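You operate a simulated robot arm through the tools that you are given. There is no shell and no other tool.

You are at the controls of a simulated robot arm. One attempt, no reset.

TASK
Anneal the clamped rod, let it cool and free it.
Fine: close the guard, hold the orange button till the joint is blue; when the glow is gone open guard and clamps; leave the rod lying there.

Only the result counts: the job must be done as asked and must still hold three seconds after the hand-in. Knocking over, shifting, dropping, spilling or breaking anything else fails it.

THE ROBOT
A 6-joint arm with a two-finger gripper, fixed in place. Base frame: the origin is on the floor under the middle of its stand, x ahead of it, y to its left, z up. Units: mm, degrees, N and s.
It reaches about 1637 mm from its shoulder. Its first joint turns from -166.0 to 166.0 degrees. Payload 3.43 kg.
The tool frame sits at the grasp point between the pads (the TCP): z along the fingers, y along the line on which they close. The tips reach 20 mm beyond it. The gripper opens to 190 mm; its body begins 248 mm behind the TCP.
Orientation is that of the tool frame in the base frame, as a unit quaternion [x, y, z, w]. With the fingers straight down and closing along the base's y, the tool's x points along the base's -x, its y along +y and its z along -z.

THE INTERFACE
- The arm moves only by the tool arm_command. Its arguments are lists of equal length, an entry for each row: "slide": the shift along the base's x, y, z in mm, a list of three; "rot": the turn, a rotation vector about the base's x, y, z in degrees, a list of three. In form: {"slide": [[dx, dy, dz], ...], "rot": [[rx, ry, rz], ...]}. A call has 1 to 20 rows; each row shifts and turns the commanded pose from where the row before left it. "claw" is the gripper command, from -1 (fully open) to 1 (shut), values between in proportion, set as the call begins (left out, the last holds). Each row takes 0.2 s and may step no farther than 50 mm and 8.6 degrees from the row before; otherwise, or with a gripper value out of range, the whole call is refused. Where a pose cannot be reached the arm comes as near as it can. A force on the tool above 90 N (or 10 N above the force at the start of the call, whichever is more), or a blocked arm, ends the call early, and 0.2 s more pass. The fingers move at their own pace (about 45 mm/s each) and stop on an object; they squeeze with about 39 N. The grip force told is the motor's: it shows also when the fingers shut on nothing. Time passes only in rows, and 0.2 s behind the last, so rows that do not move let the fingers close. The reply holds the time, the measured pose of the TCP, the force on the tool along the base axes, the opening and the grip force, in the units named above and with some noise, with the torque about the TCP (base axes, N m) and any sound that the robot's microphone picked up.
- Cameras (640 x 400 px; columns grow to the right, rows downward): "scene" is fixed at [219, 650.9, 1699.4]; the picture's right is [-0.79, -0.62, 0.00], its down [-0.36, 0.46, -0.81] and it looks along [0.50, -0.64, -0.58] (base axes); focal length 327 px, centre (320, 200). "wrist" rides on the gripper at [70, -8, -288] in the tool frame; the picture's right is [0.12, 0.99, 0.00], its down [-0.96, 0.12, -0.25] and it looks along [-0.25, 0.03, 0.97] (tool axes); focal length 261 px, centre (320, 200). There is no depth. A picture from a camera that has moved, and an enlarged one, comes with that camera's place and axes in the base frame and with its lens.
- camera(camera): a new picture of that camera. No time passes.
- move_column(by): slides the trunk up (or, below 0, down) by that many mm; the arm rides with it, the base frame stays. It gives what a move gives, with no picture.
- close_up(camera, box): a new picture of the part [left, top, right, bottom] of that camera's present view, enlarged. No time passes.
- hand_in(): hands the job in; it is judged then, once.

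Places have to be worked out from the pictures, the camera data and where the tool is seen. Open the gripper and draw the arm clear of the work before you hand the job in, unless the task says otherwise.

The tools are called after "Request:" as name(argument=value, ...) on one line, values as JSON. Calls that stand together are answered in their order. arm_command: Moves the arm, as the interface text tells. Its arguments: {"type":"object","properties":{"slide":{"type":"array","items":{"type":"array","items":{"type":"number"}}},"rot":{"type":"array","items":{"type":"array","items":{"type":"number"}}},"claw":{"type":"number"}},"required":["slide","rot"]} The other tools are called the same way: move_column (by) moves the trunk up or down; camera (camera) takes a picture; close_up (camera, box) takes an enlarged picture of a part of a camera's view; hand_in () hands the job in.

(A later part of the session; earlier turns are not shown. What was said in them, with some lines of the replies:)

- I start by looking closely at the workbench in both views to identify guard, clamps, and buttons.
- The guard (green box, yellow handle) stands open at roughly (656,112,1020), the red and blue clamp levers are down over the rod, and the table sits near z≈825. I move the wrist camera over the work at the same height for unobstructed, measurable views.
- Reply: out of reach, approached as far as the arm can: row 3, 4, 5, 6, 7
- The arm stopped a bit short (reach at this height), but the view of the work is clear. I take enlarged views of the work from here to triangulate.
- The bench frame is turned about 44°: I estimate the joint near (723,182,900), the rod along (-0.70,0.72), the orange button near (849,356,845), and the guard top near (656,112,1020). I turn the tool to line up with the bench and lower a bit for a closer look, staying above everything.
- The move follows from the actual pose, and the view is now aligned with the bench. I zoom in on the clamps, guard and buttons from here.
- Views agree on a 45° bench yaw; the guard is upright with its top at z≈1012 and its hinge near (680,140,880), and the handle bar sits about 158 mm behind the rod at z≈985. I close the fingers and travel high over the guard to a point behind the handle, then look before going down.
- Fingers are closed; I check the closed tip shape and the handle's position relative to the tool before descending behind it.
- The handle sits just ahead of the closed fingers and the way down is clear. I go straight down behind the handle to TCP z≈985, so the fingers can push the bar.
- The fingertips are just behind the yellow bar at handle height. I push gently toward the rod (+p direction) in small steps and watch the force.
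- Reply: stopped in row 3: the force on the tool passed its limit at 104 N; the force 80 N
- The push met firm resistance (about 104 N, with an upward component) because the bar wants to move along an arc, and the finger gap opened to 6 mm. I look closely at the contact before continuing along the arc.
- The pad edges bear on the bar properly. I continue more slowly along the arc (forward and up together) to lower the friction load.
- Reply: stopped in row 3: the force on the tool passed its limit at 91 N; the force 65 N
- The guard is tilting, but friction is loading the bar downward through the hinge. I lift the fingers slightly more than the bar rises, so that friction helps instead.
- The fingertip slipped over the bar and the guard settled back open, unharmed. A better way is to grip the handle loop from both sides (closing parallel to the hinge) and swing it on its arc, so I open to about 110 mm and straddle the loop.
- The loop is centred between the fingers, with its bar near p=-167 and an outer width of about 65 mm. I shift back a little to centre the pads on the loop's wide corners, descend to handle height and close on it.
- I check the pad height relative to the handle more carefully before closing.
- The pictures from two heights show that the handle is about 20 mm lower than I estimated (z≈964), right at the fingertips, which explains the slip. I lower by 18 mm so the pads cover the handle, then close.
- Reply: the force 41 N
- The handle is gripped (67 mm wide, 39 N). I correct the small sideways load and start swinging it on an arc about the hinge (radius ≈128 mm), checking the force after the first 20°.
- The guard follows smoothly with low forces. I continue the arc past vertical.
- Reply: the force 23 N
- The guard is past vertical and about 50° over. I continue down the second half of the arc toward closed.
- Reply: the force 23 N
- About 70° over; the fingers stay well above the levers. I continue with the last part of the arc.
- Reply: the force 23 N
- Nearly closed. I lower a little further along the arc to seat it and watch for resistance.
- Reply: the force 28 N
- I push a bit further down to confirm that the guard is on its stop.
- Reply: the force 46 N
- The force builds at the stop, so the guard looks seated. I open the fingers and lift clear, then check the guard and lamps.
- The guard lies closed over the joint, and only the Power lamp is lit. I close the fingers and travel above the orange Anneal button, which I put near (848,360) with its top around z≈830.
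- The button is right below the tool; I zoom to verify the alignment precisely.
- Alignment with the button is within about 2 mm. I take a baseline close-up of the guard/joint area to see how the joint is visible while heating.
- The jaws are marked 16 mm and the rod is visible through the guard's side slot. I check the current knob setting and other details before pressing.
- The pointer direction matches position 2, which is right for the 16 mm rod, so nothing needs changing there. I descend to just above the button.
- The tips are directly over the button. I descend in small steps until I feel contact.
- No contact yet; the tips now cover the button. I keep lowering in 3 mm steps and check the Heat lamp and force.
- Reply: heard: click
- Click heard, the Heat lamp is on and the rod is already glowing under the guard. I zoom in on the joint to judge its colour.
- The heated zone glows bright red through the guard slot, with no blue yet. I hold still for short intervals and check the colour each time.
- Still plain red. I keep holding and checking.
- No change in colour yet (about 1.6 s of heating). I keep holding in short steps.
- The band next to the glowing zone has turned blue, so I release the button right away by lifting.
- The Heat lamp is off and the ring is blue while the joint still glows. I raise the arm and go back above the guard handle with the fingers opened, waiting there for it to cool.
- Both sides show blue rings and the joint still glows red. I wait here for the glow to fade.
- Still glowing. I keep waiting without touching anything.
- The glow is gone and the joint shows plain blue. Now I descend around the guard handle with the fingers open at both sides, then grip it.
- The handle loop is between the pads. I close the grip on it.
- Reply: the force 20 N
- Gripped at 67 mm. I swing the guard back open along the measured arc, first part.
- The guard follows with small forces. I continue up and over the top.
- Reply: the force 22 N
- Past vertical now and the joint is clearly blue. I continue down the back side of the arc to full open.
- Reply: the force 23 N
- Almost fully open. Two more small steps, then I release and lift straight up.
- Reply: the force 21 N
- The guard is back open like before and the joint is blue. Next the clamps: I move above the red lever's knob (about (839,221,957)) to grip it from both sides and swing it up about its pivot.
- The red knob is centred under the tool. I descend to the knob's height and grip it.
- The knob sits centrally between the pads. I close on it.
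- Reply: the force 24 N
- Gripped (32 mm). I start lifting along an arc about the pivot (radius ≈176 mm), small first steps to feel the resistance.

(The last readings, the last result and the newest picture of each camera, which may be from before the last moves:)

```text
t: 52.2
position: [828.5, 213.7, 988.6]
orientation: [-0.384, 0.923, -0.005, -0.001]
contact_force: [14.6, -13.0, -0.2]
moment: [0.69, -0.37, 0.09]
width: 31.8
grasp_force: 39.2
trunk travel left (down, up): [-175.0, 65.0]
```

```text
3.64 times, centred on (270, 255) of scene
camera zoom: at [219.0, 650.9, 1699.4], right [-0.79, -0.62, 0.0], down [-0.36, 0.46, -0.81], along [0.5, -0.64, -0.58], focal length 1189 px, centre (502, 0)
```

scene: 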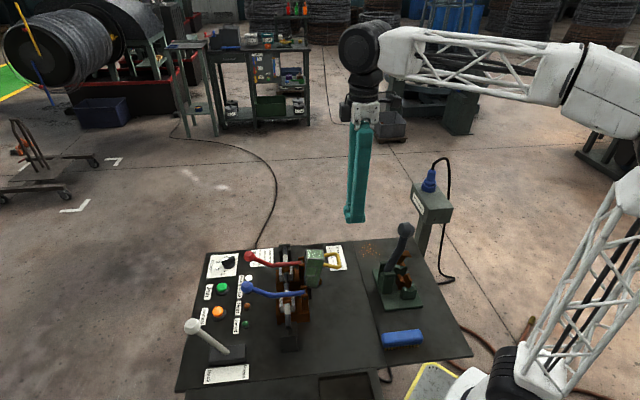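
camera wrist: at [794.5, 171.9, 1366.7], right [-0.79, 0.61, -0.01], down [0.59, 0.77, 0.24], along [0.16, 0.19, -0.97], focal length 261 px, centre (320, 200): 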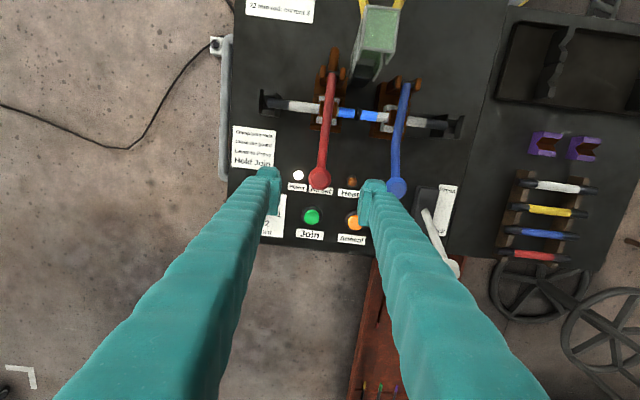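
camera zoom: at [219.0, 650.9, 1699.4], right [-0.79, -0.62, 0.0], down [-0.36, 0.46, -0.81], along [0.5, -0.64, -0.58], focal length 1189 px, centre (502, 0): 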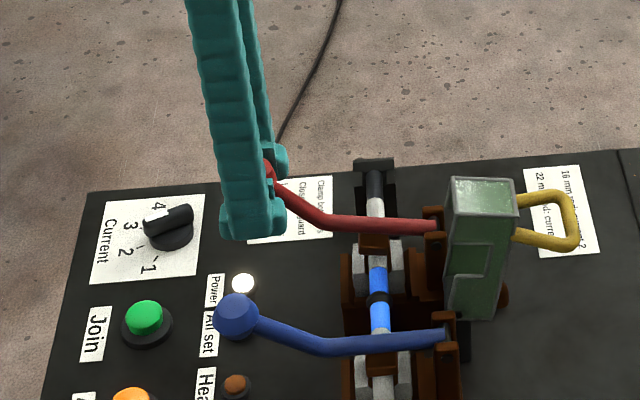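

The red lever lifts freely. I continue the arc.

Request:
arm_command(slide=[[-4.3, -4.3, 10.6], [-4.9, -4.9, 10.2], [-5.4, -5.4, 9.6], [-5.8, -5.8, 9.1], [-6.3, -6.3, 8.5], [-6.6, -6.6, 7.8], [-7.1, -7.1, 7.2]], rot=[[0, 0, 0], [0, 0, 0], [0, 0, 0], [0, 0, 0], [0, 0, 0], [0, 0, 0], [0, 0, 0]])

Request:
close_up(camera="scene", box=[200, 180, 340, 310])

```text
t: 53.8
position: [789.0, 174.4, 1050.6]
orientation: [-0.386, 0.923, -0.004, -0.001]
contact_force: [6.6, -0.2, -0.6]
moment: [0.39, -0.3, -0.03]
width: 32.0
grasp_force: 39.5
trunk travel left (down, up): [-175.0, 65.0]
```

```text
3.08 times, centred on (270, 245) of scene
camera zoom: at [219.0, 650.9, 1699.4], right [-0.79, -0.62, 0.0], down [-0.36, 0.46, -0.81], along [0.5, -0.64, -0.58], focal length 1006 px, centre (474, 62)
```

zoom: 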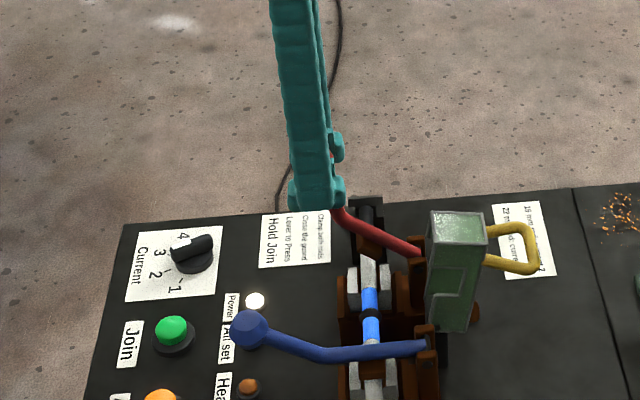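

Following nicely at about 55°. I continue to vertical.

Request:
arm_command(slide=[[-7.35, -7.35, 6.5], [-7.6, -7.6, 5.7], [-8.0, -8.0, 4.9], [-8.1, -8.1, 4.2], [-8.3, -8.3, 3.3], [-8.5, -8.5, 2.5], [-8.6, -8.6, 1.7], [-8.7, -8.7, 0.8]], rot=[[0, 0, 0], [0, 0, 0], [0, 0, 0], [0, 0, 0], [0, 0, 0], [0, 0, 0], [0, 0, 0], [0, 0, 0]])

Request:
close_up(camera="scene", box=[220, 170, 360, 300])

Request:
close_up(camera="wrist", box=[220, 120, 420, 270])

```text
t: 55.6
position: [722.7, 108.4, 1080.5]
orientation: [-0.384, 0.923, -0.005, -0.002]
contact_force: [-10.5, 16.5, 0.2]
moment: [0.4, -0.59, 0.01]
width: 31.6
grasp_force: 39.3
trunk travel left (down, up): [-175.0, 65.0]
```

```text
3.08 times, centred on (290, 235) of scene
camera zoom: at [219.0, 650.9, 1699.4], right [-0.79, -0.62, 0.0], down [-0.36, 0.46, -0.81], along [0.5, -0.64, -0.58], focal length 1006 px, centre (412, 92)
```

zoom: 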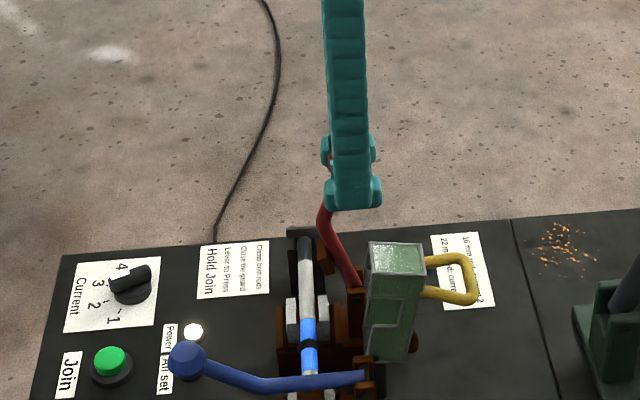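

```text
2.67 times, centred on (320, 195) of wrist
camera zoom: at [680.6, 55.4, 1369.3], right [-0.79, 0.61, -0.01], down [0.6, 0.77, 0.24], along [0.15, 0.19, -0.97], focal length 695 px, centre (320, 213)
```

zoom: 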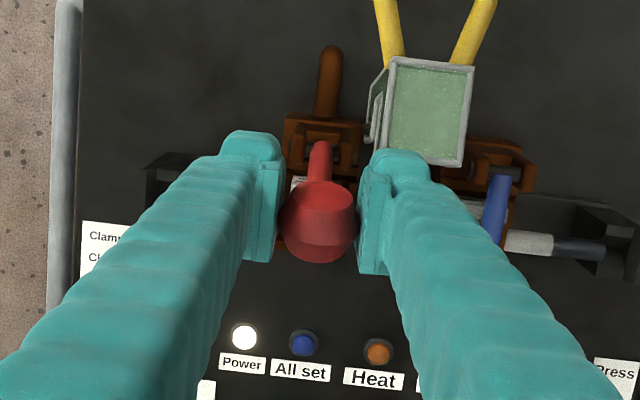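

The lever is near vertical now. I carry on past vertical so it stays open, well above the guard top.

Request:
arm_command(slide=[[-8.6, -8.6, 0], [-8.7, -8.7, -0.9], [-8.6, -8.6, -1.8], [-8.5, -8.5, -2.6], [-8.3, -8.3, -3.4]], rot=[[0, 0, 0], [0, 0, 0], [0, 0, 0], [0, 0, 0], [0, 0, 0]])

Request:
close_up(camera="scene", box=[220, 170, 360, 300])

```text
t: 56.8
position: [680.6, 64.7, 1071.4]
orientation: [-0.384, 0.923, -0.005, -0.001]
contact_force: [-10.1, 13.5, 9.7]
moment: [0.75, -0.83, 0.09]
width: 31.8
grasp_force: 39.7
trunk travel left (down, up): [-175.0, 65.0]
```

```text
3.08 times, centred on (290, 235) of scene
camera zoom: at [219.0, 650.9, 1699.4], right [-0.79, -0.62, 0.0], down [-0.36, 0.46, -0.81], along [0.5, -0.64, -0.58], focal length 1006 px, centre (412, 92)
```

zoom: 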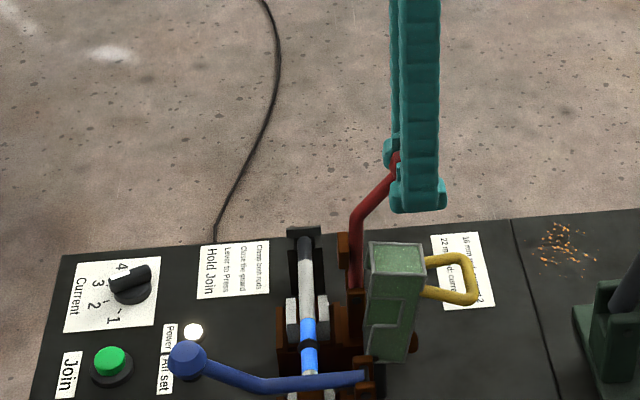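

The lever's lower section is upright and its knob hangs behind the pivot. I go a bit further to find its stop or be safely past balance.

Request:
arm_command(slide=[[-8.1, -8.1, -4.2], [-7.9, -7.9, -5.1], [-7.6, -7.6, -5.8]], rot=[[0, 0, 0], [0, 0, 0], [0, 0, 0]])

Request:
close_up(camera="scene", box=[220, 170, 360, 300])

```text
t: 57.6
position: [657.6, 42.9, 1056.7]
orientation: [-0.386, 0.923, -0.005, -0.001]
contact_force: [-8.5, 20.4, 0.3]
moment: [0.61, -0.82, 0.05]
width: 31.9
grasp_force: 39.6
trunk travel left (down, up): [-175.0, 65.0]
```

```text
3.08 times, centred on (290, 235) of scene
camera zoom: at [219.0, 650.9, 1699.4], right [-0.79, -0.62, 0.0], down [-0.36, 0.46, -0.81], along [0.5, -0.64, -0.58], focal length 1006 px, centre (412, 92)
```

zoom: 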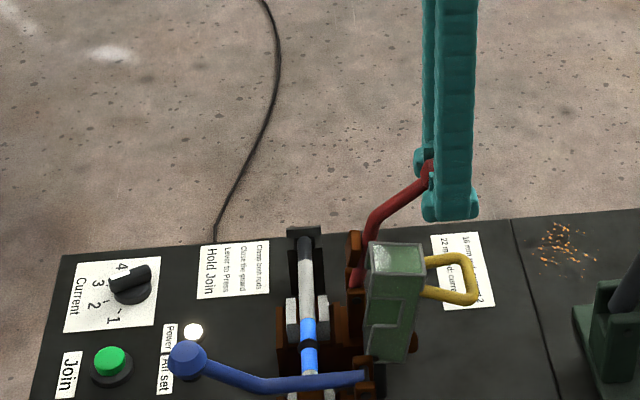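

Still no stop felt. I follow a bit further to see whether there is one, since I want to set the lever down rather than let it drop.

Request:
arm_command(slide=[[-7.35, -7.35, -6.5], [-7.0, -7.0, -7.2]], rot=[[0, 0, 0], [0, 0, 0]])

Request:
close_up(camera="scene", box=[240, 190, 360, 300])

Request:
close_up(camera="wrist", box=[220, 120, 420, 270])

```text
t: 58.2
position: [642.7, 20.7, 1040.7]
orientation: [-0.382, 0.924, -0.006, -0.003]
contact_force: [-1.9, -2.5, 0.8]
moment: [0.14, 0.14, 0.0]
width: 0.1
grasp_force: 34.1
trunk travel left (down, up): [-175.0, 65.0]
```

```text
3.64 times, centred on (300, 245) of scene
camera zoom: at [219.0, 650.9, 1699.4], right [-0.79, -0.62, 0.0], down [-0.36, 0.46, -0.81], along [0.5, -0.64, -0.58], focal length 1189 px, centre (393, 36)
```

zoom: 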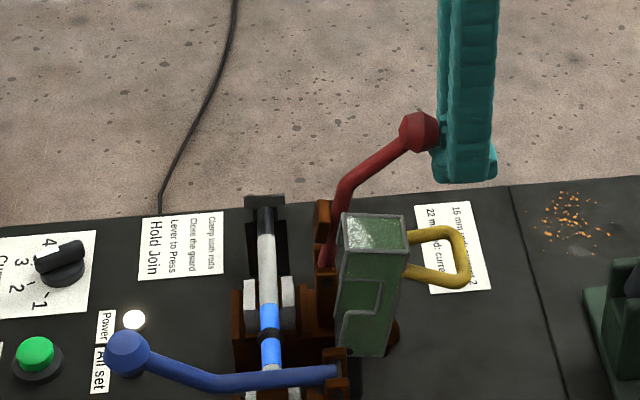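

```text
2.67 times, centred on (320, 195) of wrist
camera zoom: at [600.4, -30.8, 1330.8], right [-0.79, 0.62, -0.01], down [0.6, 0.76, 0.24], along [0.15, 0.18, -0.97], focal length 695 px, centre (320, 213)
```

zoom: 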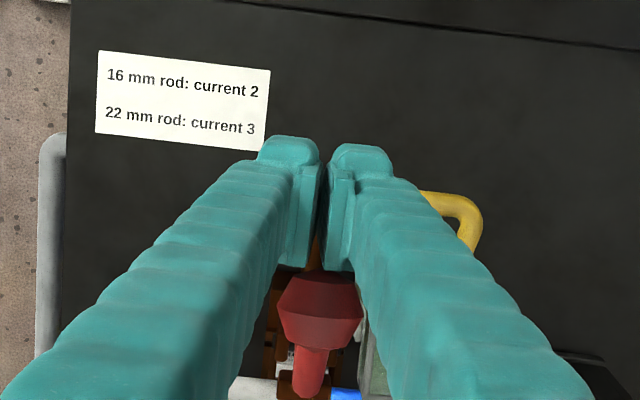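

The knob reached its open stop and slid out of the pads; the red lever stands open, leaning back by itself. I rise clear, open the fingers and go above the blue knob.

Request:
arm_command(slide=[[0, 0, 30], [0, 0, 40], [0, 0, 35]], rot=[[0, 0, 0], [0, 0, 0], [0, 0, 0]])

Request:
arm_command(slide=[[15.7, 40.9, 0], [15.7, 40.9, 0], [15.7, 40.9, 0], [15.7, 40.9, 0], [15.7, 40.9, 0], [15.7, 40.9, 0], [15.7, 40.9, 0]], rot=[[0, 0, 0], [0, 0, 0], [0, 0, 0], [0, 0, 0], [0, 0, 0], [0, 0, 0], [0, 0, 0]], claw=0.05)

Request:
close_up(camera="wrist", box=[240, 120, 400, 240])

Request:
close_up(camera="scene", box=[200, 180, 360, 310])

```text
t: 59.0
position: [642.9, 27.6, 1146.6]
orientation: [-0.383, 0.924, -0.005, 0.0]
contact_force: [-1.2, 1.0, 0.7]
moment: [-0.03, 0.04, -0.01]
width: 0.0
grasp_force: 34.6
trunk travel left (down, up): [-175.0, 65.0]
```

```text
t: 60.6
position: [751.1, 314.7, 1147.2]
orientation: [-0.385, 0.923, -0.005, -0.001]
contact_force: [-0.1, -1.1, 0.3]
moment: [0.21, -0.06, 0.03]
width: 90.1
grasp_force: 0.0
trunk travel left (down, up): [-175.0, 65.0]
```

```text
3.33 times, centred on (320, 180) of wrist
camera zoom: at [708.2, 262.9, 1436.9], right [-0.79, 0.61, -0.01], down [0.59, 0.77, 0.24], along [0.15, 0.19, -0.97], focal length 869 px, centre (320, 267)
```

zoom: 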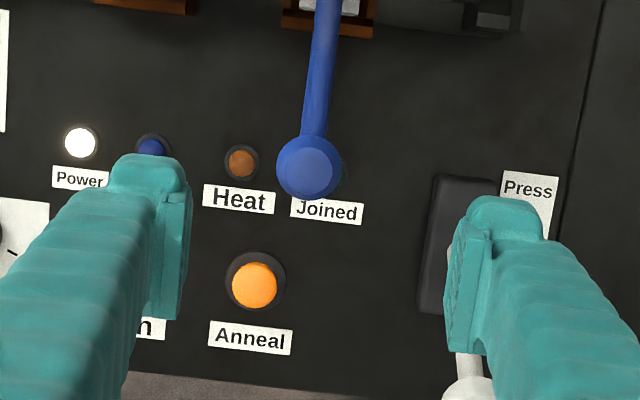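

```text
3.08 times, centred on (280, 245) of scene
camera zoom: at [219.0, 650.9, 1699.4], right [-0.79, -0.62, 0.0], down [-0.36, 0.46, -0.81], along [0.5, -0.64, -0.58], focal length 1006 px, centre (443, 62)
```

zoom: 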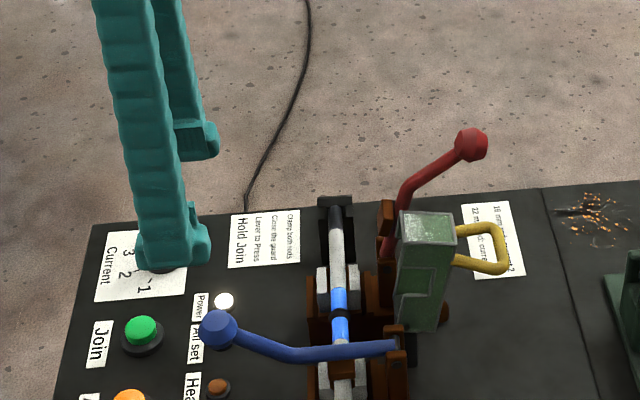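

Red lever remains open on its own; the rod lies still. The blue knob is about (753,305); I correct the offset and descend to grip it.

Request:
arm_command(slide=[[2.4, -9.4, -30], [0, 0, -45], [0, 0, -45], [0, 0, -45], [0, 0, -27]], rot=[[0, 0, 0], [0, 0, 0], [0, 0, 0], [0, 0, 0], [0, 0, 0]])

Request:
close_up(camera="wrist", box=[240, 120, 400, 240])

```text
t: 61.8
position: [752.7, 303.5, 955.8]
orientation: [-0.384, 0.923, -0.005, -0.001]
contact_force: [-0.6, -0.2, 0.5]
moment: [0.05, -0.06, -0.01]
width: 90.4
grasp_force: 0.2
trunk travel left (down, up): [-175.0, 65.0]
```

```text
3.33 times, centred on (320, 180) of wrist
camera zoom: at [711.2, 250.7, 1245.2], right [-0.79, 0.61, -0.01], down [0.59, 0.77, 0.24], along [0.15, 0.19, -0.97], focal length 869 px, centre (320, 267)
```

zoom: 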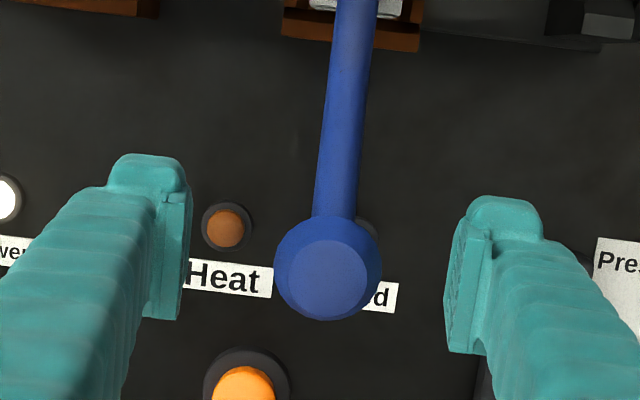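

The knob is between the pads, about 3 mm off-centre. I correct and close.

Request:
arm_command(slide=[[0, 4.2, -2], [0, 0, 0], [0, 0, 0], [0, 0, 0], [0, 0, 0], [0, 0, 0]], rot=[[0, 0, 0], [0, 0, 0], [0, 0, 0], [0, 0, 0], [0, 0, 0], [0, 0, 0]], claw=1)

```text
t: 63.2
position: [755.5, 307.2, 954.1]
orientation: [-0.384, 0.923, -0.005, -0.001]
contact_force: [4.1, -1.9, 0.1]
moment: [0.08, 0.05, 0.02]
width: 31.8
grasp_force: 38.9
trunk travel left (down, up): [-175.0, 65.0]
```

Gripped cleanly (32 mm, tiny side load). I lift the blue lever on the same arc.

Request:
arm_command(slide=[[-2.7, -2.7, 11.7], [-3.3, -3.3, 11.3], [-3.9, -3.9, 11.0], [-4.3, -4.3, 10.6], [-4.9, -4.9, 10.2], [-5.4, -5.4, 9.6], [-5.8, -5.8, 9.1], [-6.3, -6.3, 8.5], [-6.6, -6.6, 7.8], [-7.1, -7.1, 7.2]], rot=[[0, 0, 0], [0, 0, 0], [0, 0, 0], [0, 0, 0], [0, 0, 0], [0, 0, 0], [0, 0, 0], [0, 0, 0], [0, 0, 0], [0, 0, 0]])

Request:
close_up(camera="scene", box=[200, 180, 360, 310])

```text
t: 65.4
position: [703.6, 257.7, 1050.8]
orientation: [-0.384, 0.923, -0.004, -0.001]
contact_force: [-3.1, -0.2, 1.1]
moment: [0.36, -0.42, -0.05]
width: 31.9
grasp_force: 39.5
trunk travel left (down, up): [-175.0, 65.0]
```

```text
3.08 times, centred on (280, 245) of scene
camera zoom: at [219.0, 650.9, 1699.4], right [-0.79, -0.62, 0.0], down [-0.36, 0.46, -0.81], along [0.5, -0.64, -0.58], focal length 1006 px, centre (443, 62)
```

zoom: 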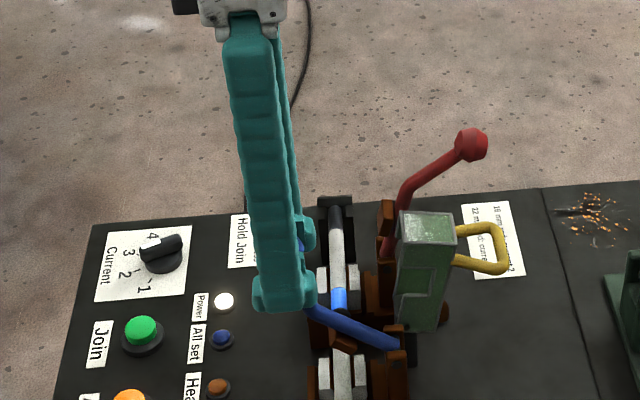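

Good. I continue past vertical.

Request:
arm_command(slide=[[-7.35, -7.35, 6.5], [-7.6, -7.6, 5.7], [-8.0, -8.0, 4.9], [-8.1, -8.1, 4.2], [-8.3, -8.3, 3.3], [-8.5, -8.5, 2.5], [-8.6, -8.6, 1.7], [-8.7, -8.7, 0.8], [-8.6, -8.6, 0], [-8.7, -8.7, -0.9], [-8.6, -8.6, -1.8], [-8.5, -8.5, -2.6], [-8.3, -8.3, -3.4]], rot=[[0, 0, 0], [0, 0, 0], [0, 0, 0], [0, 0, 0], [0, 0, 0], [0, 0, 0], [0, 0, 0], [0, 0, 0], [0, 0, 0], [0, 0, 0], [0, 0, 0], [0, 0, 0], [0, 0, 0]])

Request:
close_up(camera="scene", box=[220, 180, 380, 310])

```text
t: 68.2
position: [597.1, 150.8, 1070.9]
orientation: [-0.385, 0.923, -0.006, -0.001]
contact_force: [-1.1, 7.6, 2.4]
moment: [0.7, -0.7, 0.0]
width: 32.0
grasp_force: 38.7
trunk travel left (down, up): [-175.0, 65.0]
```

```text
3.08 times, centred on (300, 245) of scene
camera zoom: at [219.0, 650.9, 1699.4], right [-0.79, -0.62, 0.0], down [-0.36, 0.46, -0.81], along [0.5, -0.64, -0.58], focal length 1006 px, centre (382, 62)
```

zoom: 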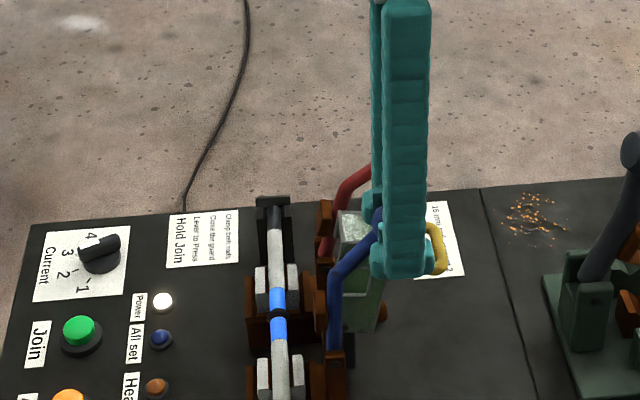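

Rotated about 90°. Three more small steps back as with the red one, then I release.

Request:
arm_command(slide=[[-8.1, -8.1, -4.2], [-7.9, -7.9, -5.1], [-7.4, -7.4, -5.6]], rot=[[0, 0, 0], [0, 0, 0], [0, 0, 0]])

Request:
arm_command(slide=[[0, 0, 0], [0, 0, 0], [0, 0, 0]], rot=[[0, 0, 0], [0, 0, 0], [0, 0, 0]], claw=0.2)

Request:
close_up(camera="scene", box=[220, 180, 380, 310])

Request:
close_up(camera="wrist", box=[220, 100, 420, 270])

```text
t: 69.0
position: [574.0, 127.5, 1056.3]
orientation: [-0.385, 0.923, -0.006, -0.001]
contact_force: [4.8, 8.1, 0.3]
moment: [0.59, -0.7, -0.03]
width: 31.9
grasp_force: 38.8
trunk travel left (down, up): [-175.0, 65.0]
```

```text
t: 69.8
position: [574.3, 127.1, 1055.6]
orientation: [-0.385, 0.923, -0.005, -0.001]
contact_force: [-0.1, 0.1, 0.2]
moment: [0.0, -0.02, -0.04]
width: 75.9
grasp_force: 0.0
trunk travel left (down, up): [-175.0, 65.0]
```

```text
3.08 times, centred on (300, 245) of scene
camera zoom: at [219.0, 650.9, 1699.4], right [-0.79, -0.62, 0.0], down [-0.36, 0.46, -0.81], along [0.5, -0.64, -0.58], focal length 1006 px, centre (382, 62)
```

zoom: 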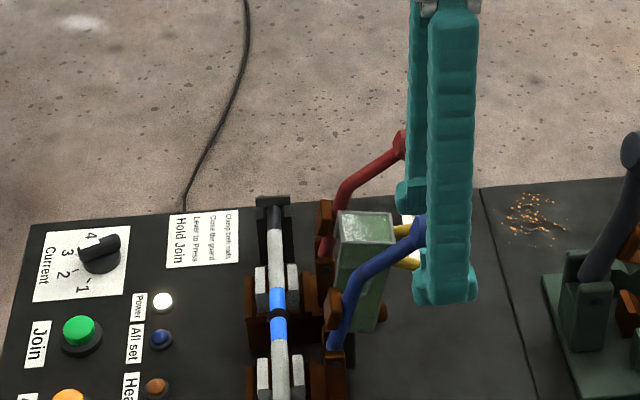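

```text
2.35 times, centred on (320, 185) of wrist
camera zoom: at [531.1, 73.9, 1345.4], right [-0.79, 0.61, -0.01], down [0.59, 0.77, 0.24], along [0.15, 0.19, -0.97], focal length 613 px, centre (320, 235)
```

zoom: 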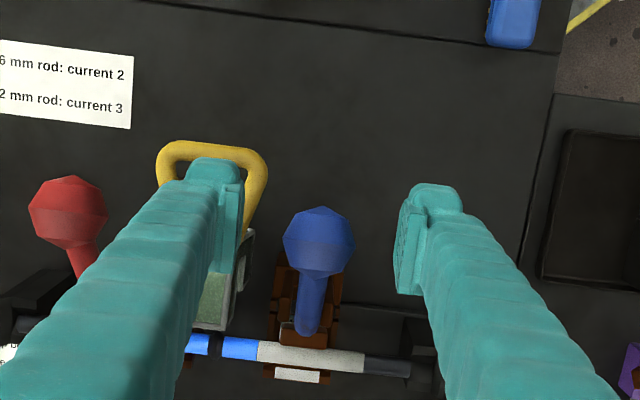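

Both levers now stand open. I lift straight up, clear of the knobs, and draw the arm back.

Request:
arm_command(slide=[[0, 0, 35], [0, 0, 45], [0, 0, 45], [0, 0, 45], [0, 0, 45]], rot=[[0, 0, 0], [0, 0, 0], [0, 0, 0], [0, 0, 0], [0, 0, 0]])

Request:
arm_command(slide=[[5, -40, 0], [5, -40, 0], [5, -40, 0], [5, -40, 0], [0, 0, 0], [0, 0, 0], [0, 0, 0]], rot=[[0, 0, 0], [0, 0, 0], [0, 0, 0], [0, 0, 0], [0, 0, 0], [0, 0, 0], [0, 0, 0]], claw=-1)

Request:
camera(camera="scene")

Request:
close_up(camera="scene", box=[180, 220, 360, 370])

Request:
close_up(camera="scene", box=[265, 235, 345, 345])

Request:
camera(camera="wrist")

```text
t: 71.0
position: [573.4, 127.7, 1276.1]
orientation: [-0.385, 0.923, -0.005, 0.0]
contact_force: [-0.4, -0.7, 0.1]
moment: [0.04, -0.02, 0.04]
width: 76.0
grasp_force: 0.1
trunk travel left (down, up): [-175.0, 65.0]
```

```text
t: 72.6
position: [592.1, -37.0, 1271.9]
orientation: [-0.385, 0.923, -0.005, -0.001]
contact_force: [-0.1, 0.0, 0.3]
moment: [-0.01, 0.02, 0.02]
width: 189.8
grasp_force: 0.1
trunk travel left (down, up): [-175.0, 65.0]
```

```text
taken
```

scene: 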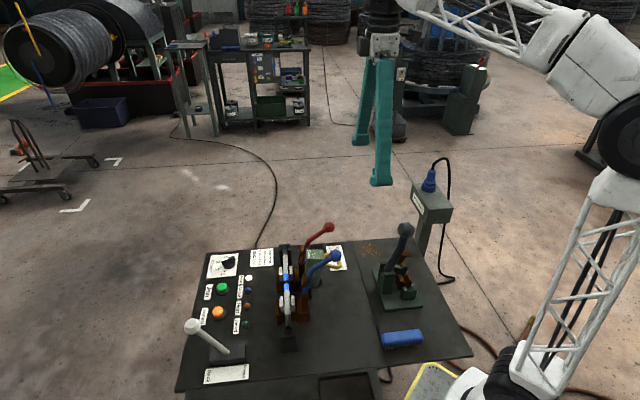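

```text
2.67 times, centred on (270, 295) of scene
camera zoom: at [219.0, 650.9, 1699.4], right [-0.79, -0.62, 0.0], down [-0.36, 0.46, -0.81], along [0.5, -0.64, -0.58], focal length 872 px, centre (453, -53)
```

zoom: 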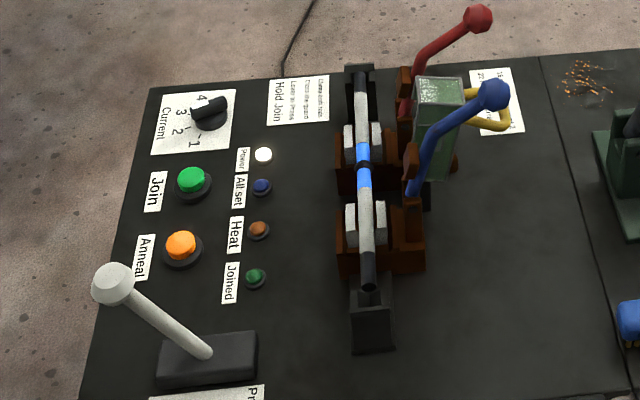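

```text
3.64 times, centred on (305, 290) of scene
camera zoom: at [219.0, 650.9, 1699.4], right [-0.79, -0.62, 0.0], down [-0.36, 0.46, -0.81], along [0.5, -0.64, -0.58], focal length 1189 px, centre (374, -127)
```

zoom: 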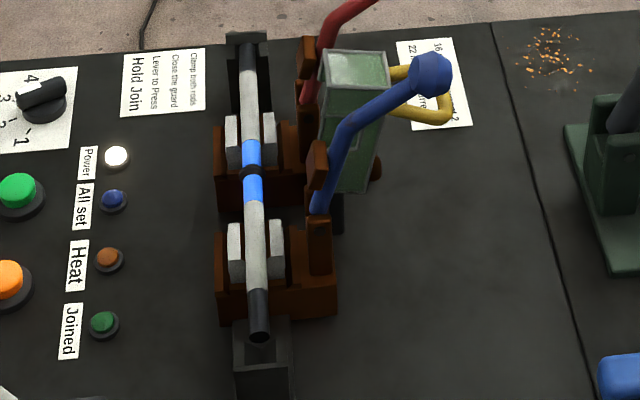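

```text
taken
camera wrist: at [550.2, -90.0, 1561.0], right [-0.79, 0.61, -0.01], down [0.59, 0.77, 0.24], along [0.15, 0.19, -0.97], focal length 261 px, centre (320, 200)
```

wrist: 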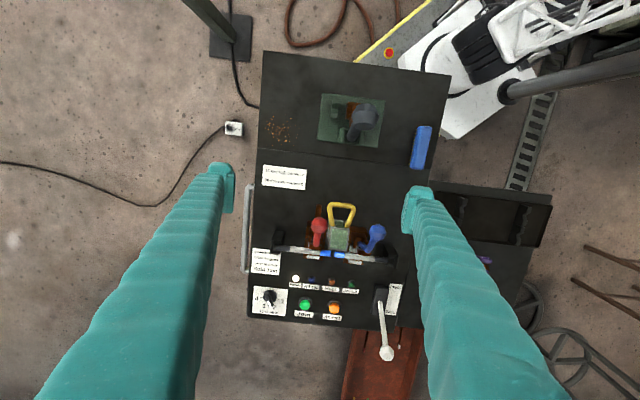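

The guard is open, both clamp levers rest open, Heat is off, and the rod lies in its jaws with a blue joint and no glow. The arm is clear with the gripper open, so I wait briefly to confirm nothing moves.

Request:
arm_command(slide=[[0, 0, 0], [0, 0, 0], [0, 0, 0], [0, 0, 0], [0, 0, 0], [0, 0, 0], [0, 0, 0], [0, 0, 0], [0, 0, 0], [0, 0, 0]], rot=[[0, 0, 0], [0, 0, 0], [0, 0, 0], [0, 0, 0], [0, 0, 0], [0, 0, 0], [0, 0, 0], [0, 0, 0], [0, 0, 0], [0, 0, 0]])

Request:
close_up(camera="scene", box=[180, 210, 360, 360])

```text
t: 74.8
position: [593.9, -38.2, 1272.2]
orientation: [-0.384, 0.923, -0.006, -0.001]
contact_force: [0.6, 1.2, -0.9]
moment: [-0.01, 0.01, 0.03]
width: 190.0
grasp_force: 0.0
trunk travel left (down, up): [-175.0, 65.0]
```

```text
2.67 times, centred on (270, 285) of scene
camera zoom: at [219.0, 650.9, 1699.4], right [-0.79, -0.62, 0.0], down [-0.36, 0.46, -0.81], along [0.5, -0.64, -0.58], focal length 872 px, centre (453, -27)
```

zoom: 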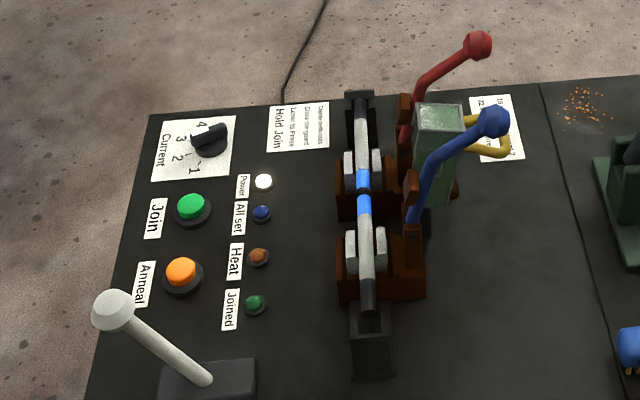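

Everything is stable: guard open, both clamps open, joint blue and cold, and the rod lying in place. I hand the job in.

Request:
hand_in()

```text
The job is handed in.
```

The rod is annealed, cooled and freed, and I've handed the job in; no verdict has come back yet.

- **Annealing:** I closed the guard and held the orange button for about 2 seconds, until the rod beside the joint turned blue.
- **Cooling:** I waited until the red glow had gone, which took up to about 11 seconds, before opening anything. The whole joint area was blue by then.
- **Freeing:** The guard is open and both clamp levers stand open on their own. The rod is lying in the jaws where it was.

Two slips happened along the way. My first push on the guard handle slipped off, and the guard fell back open. Later the red lever's knob slid out of the gripper as it reached its open stop. I saw no damage or shift in the pictures after either one.

The arm is drawn back with the gripper open. Nothing had moved when I checked again about 2 seconds before handing in.
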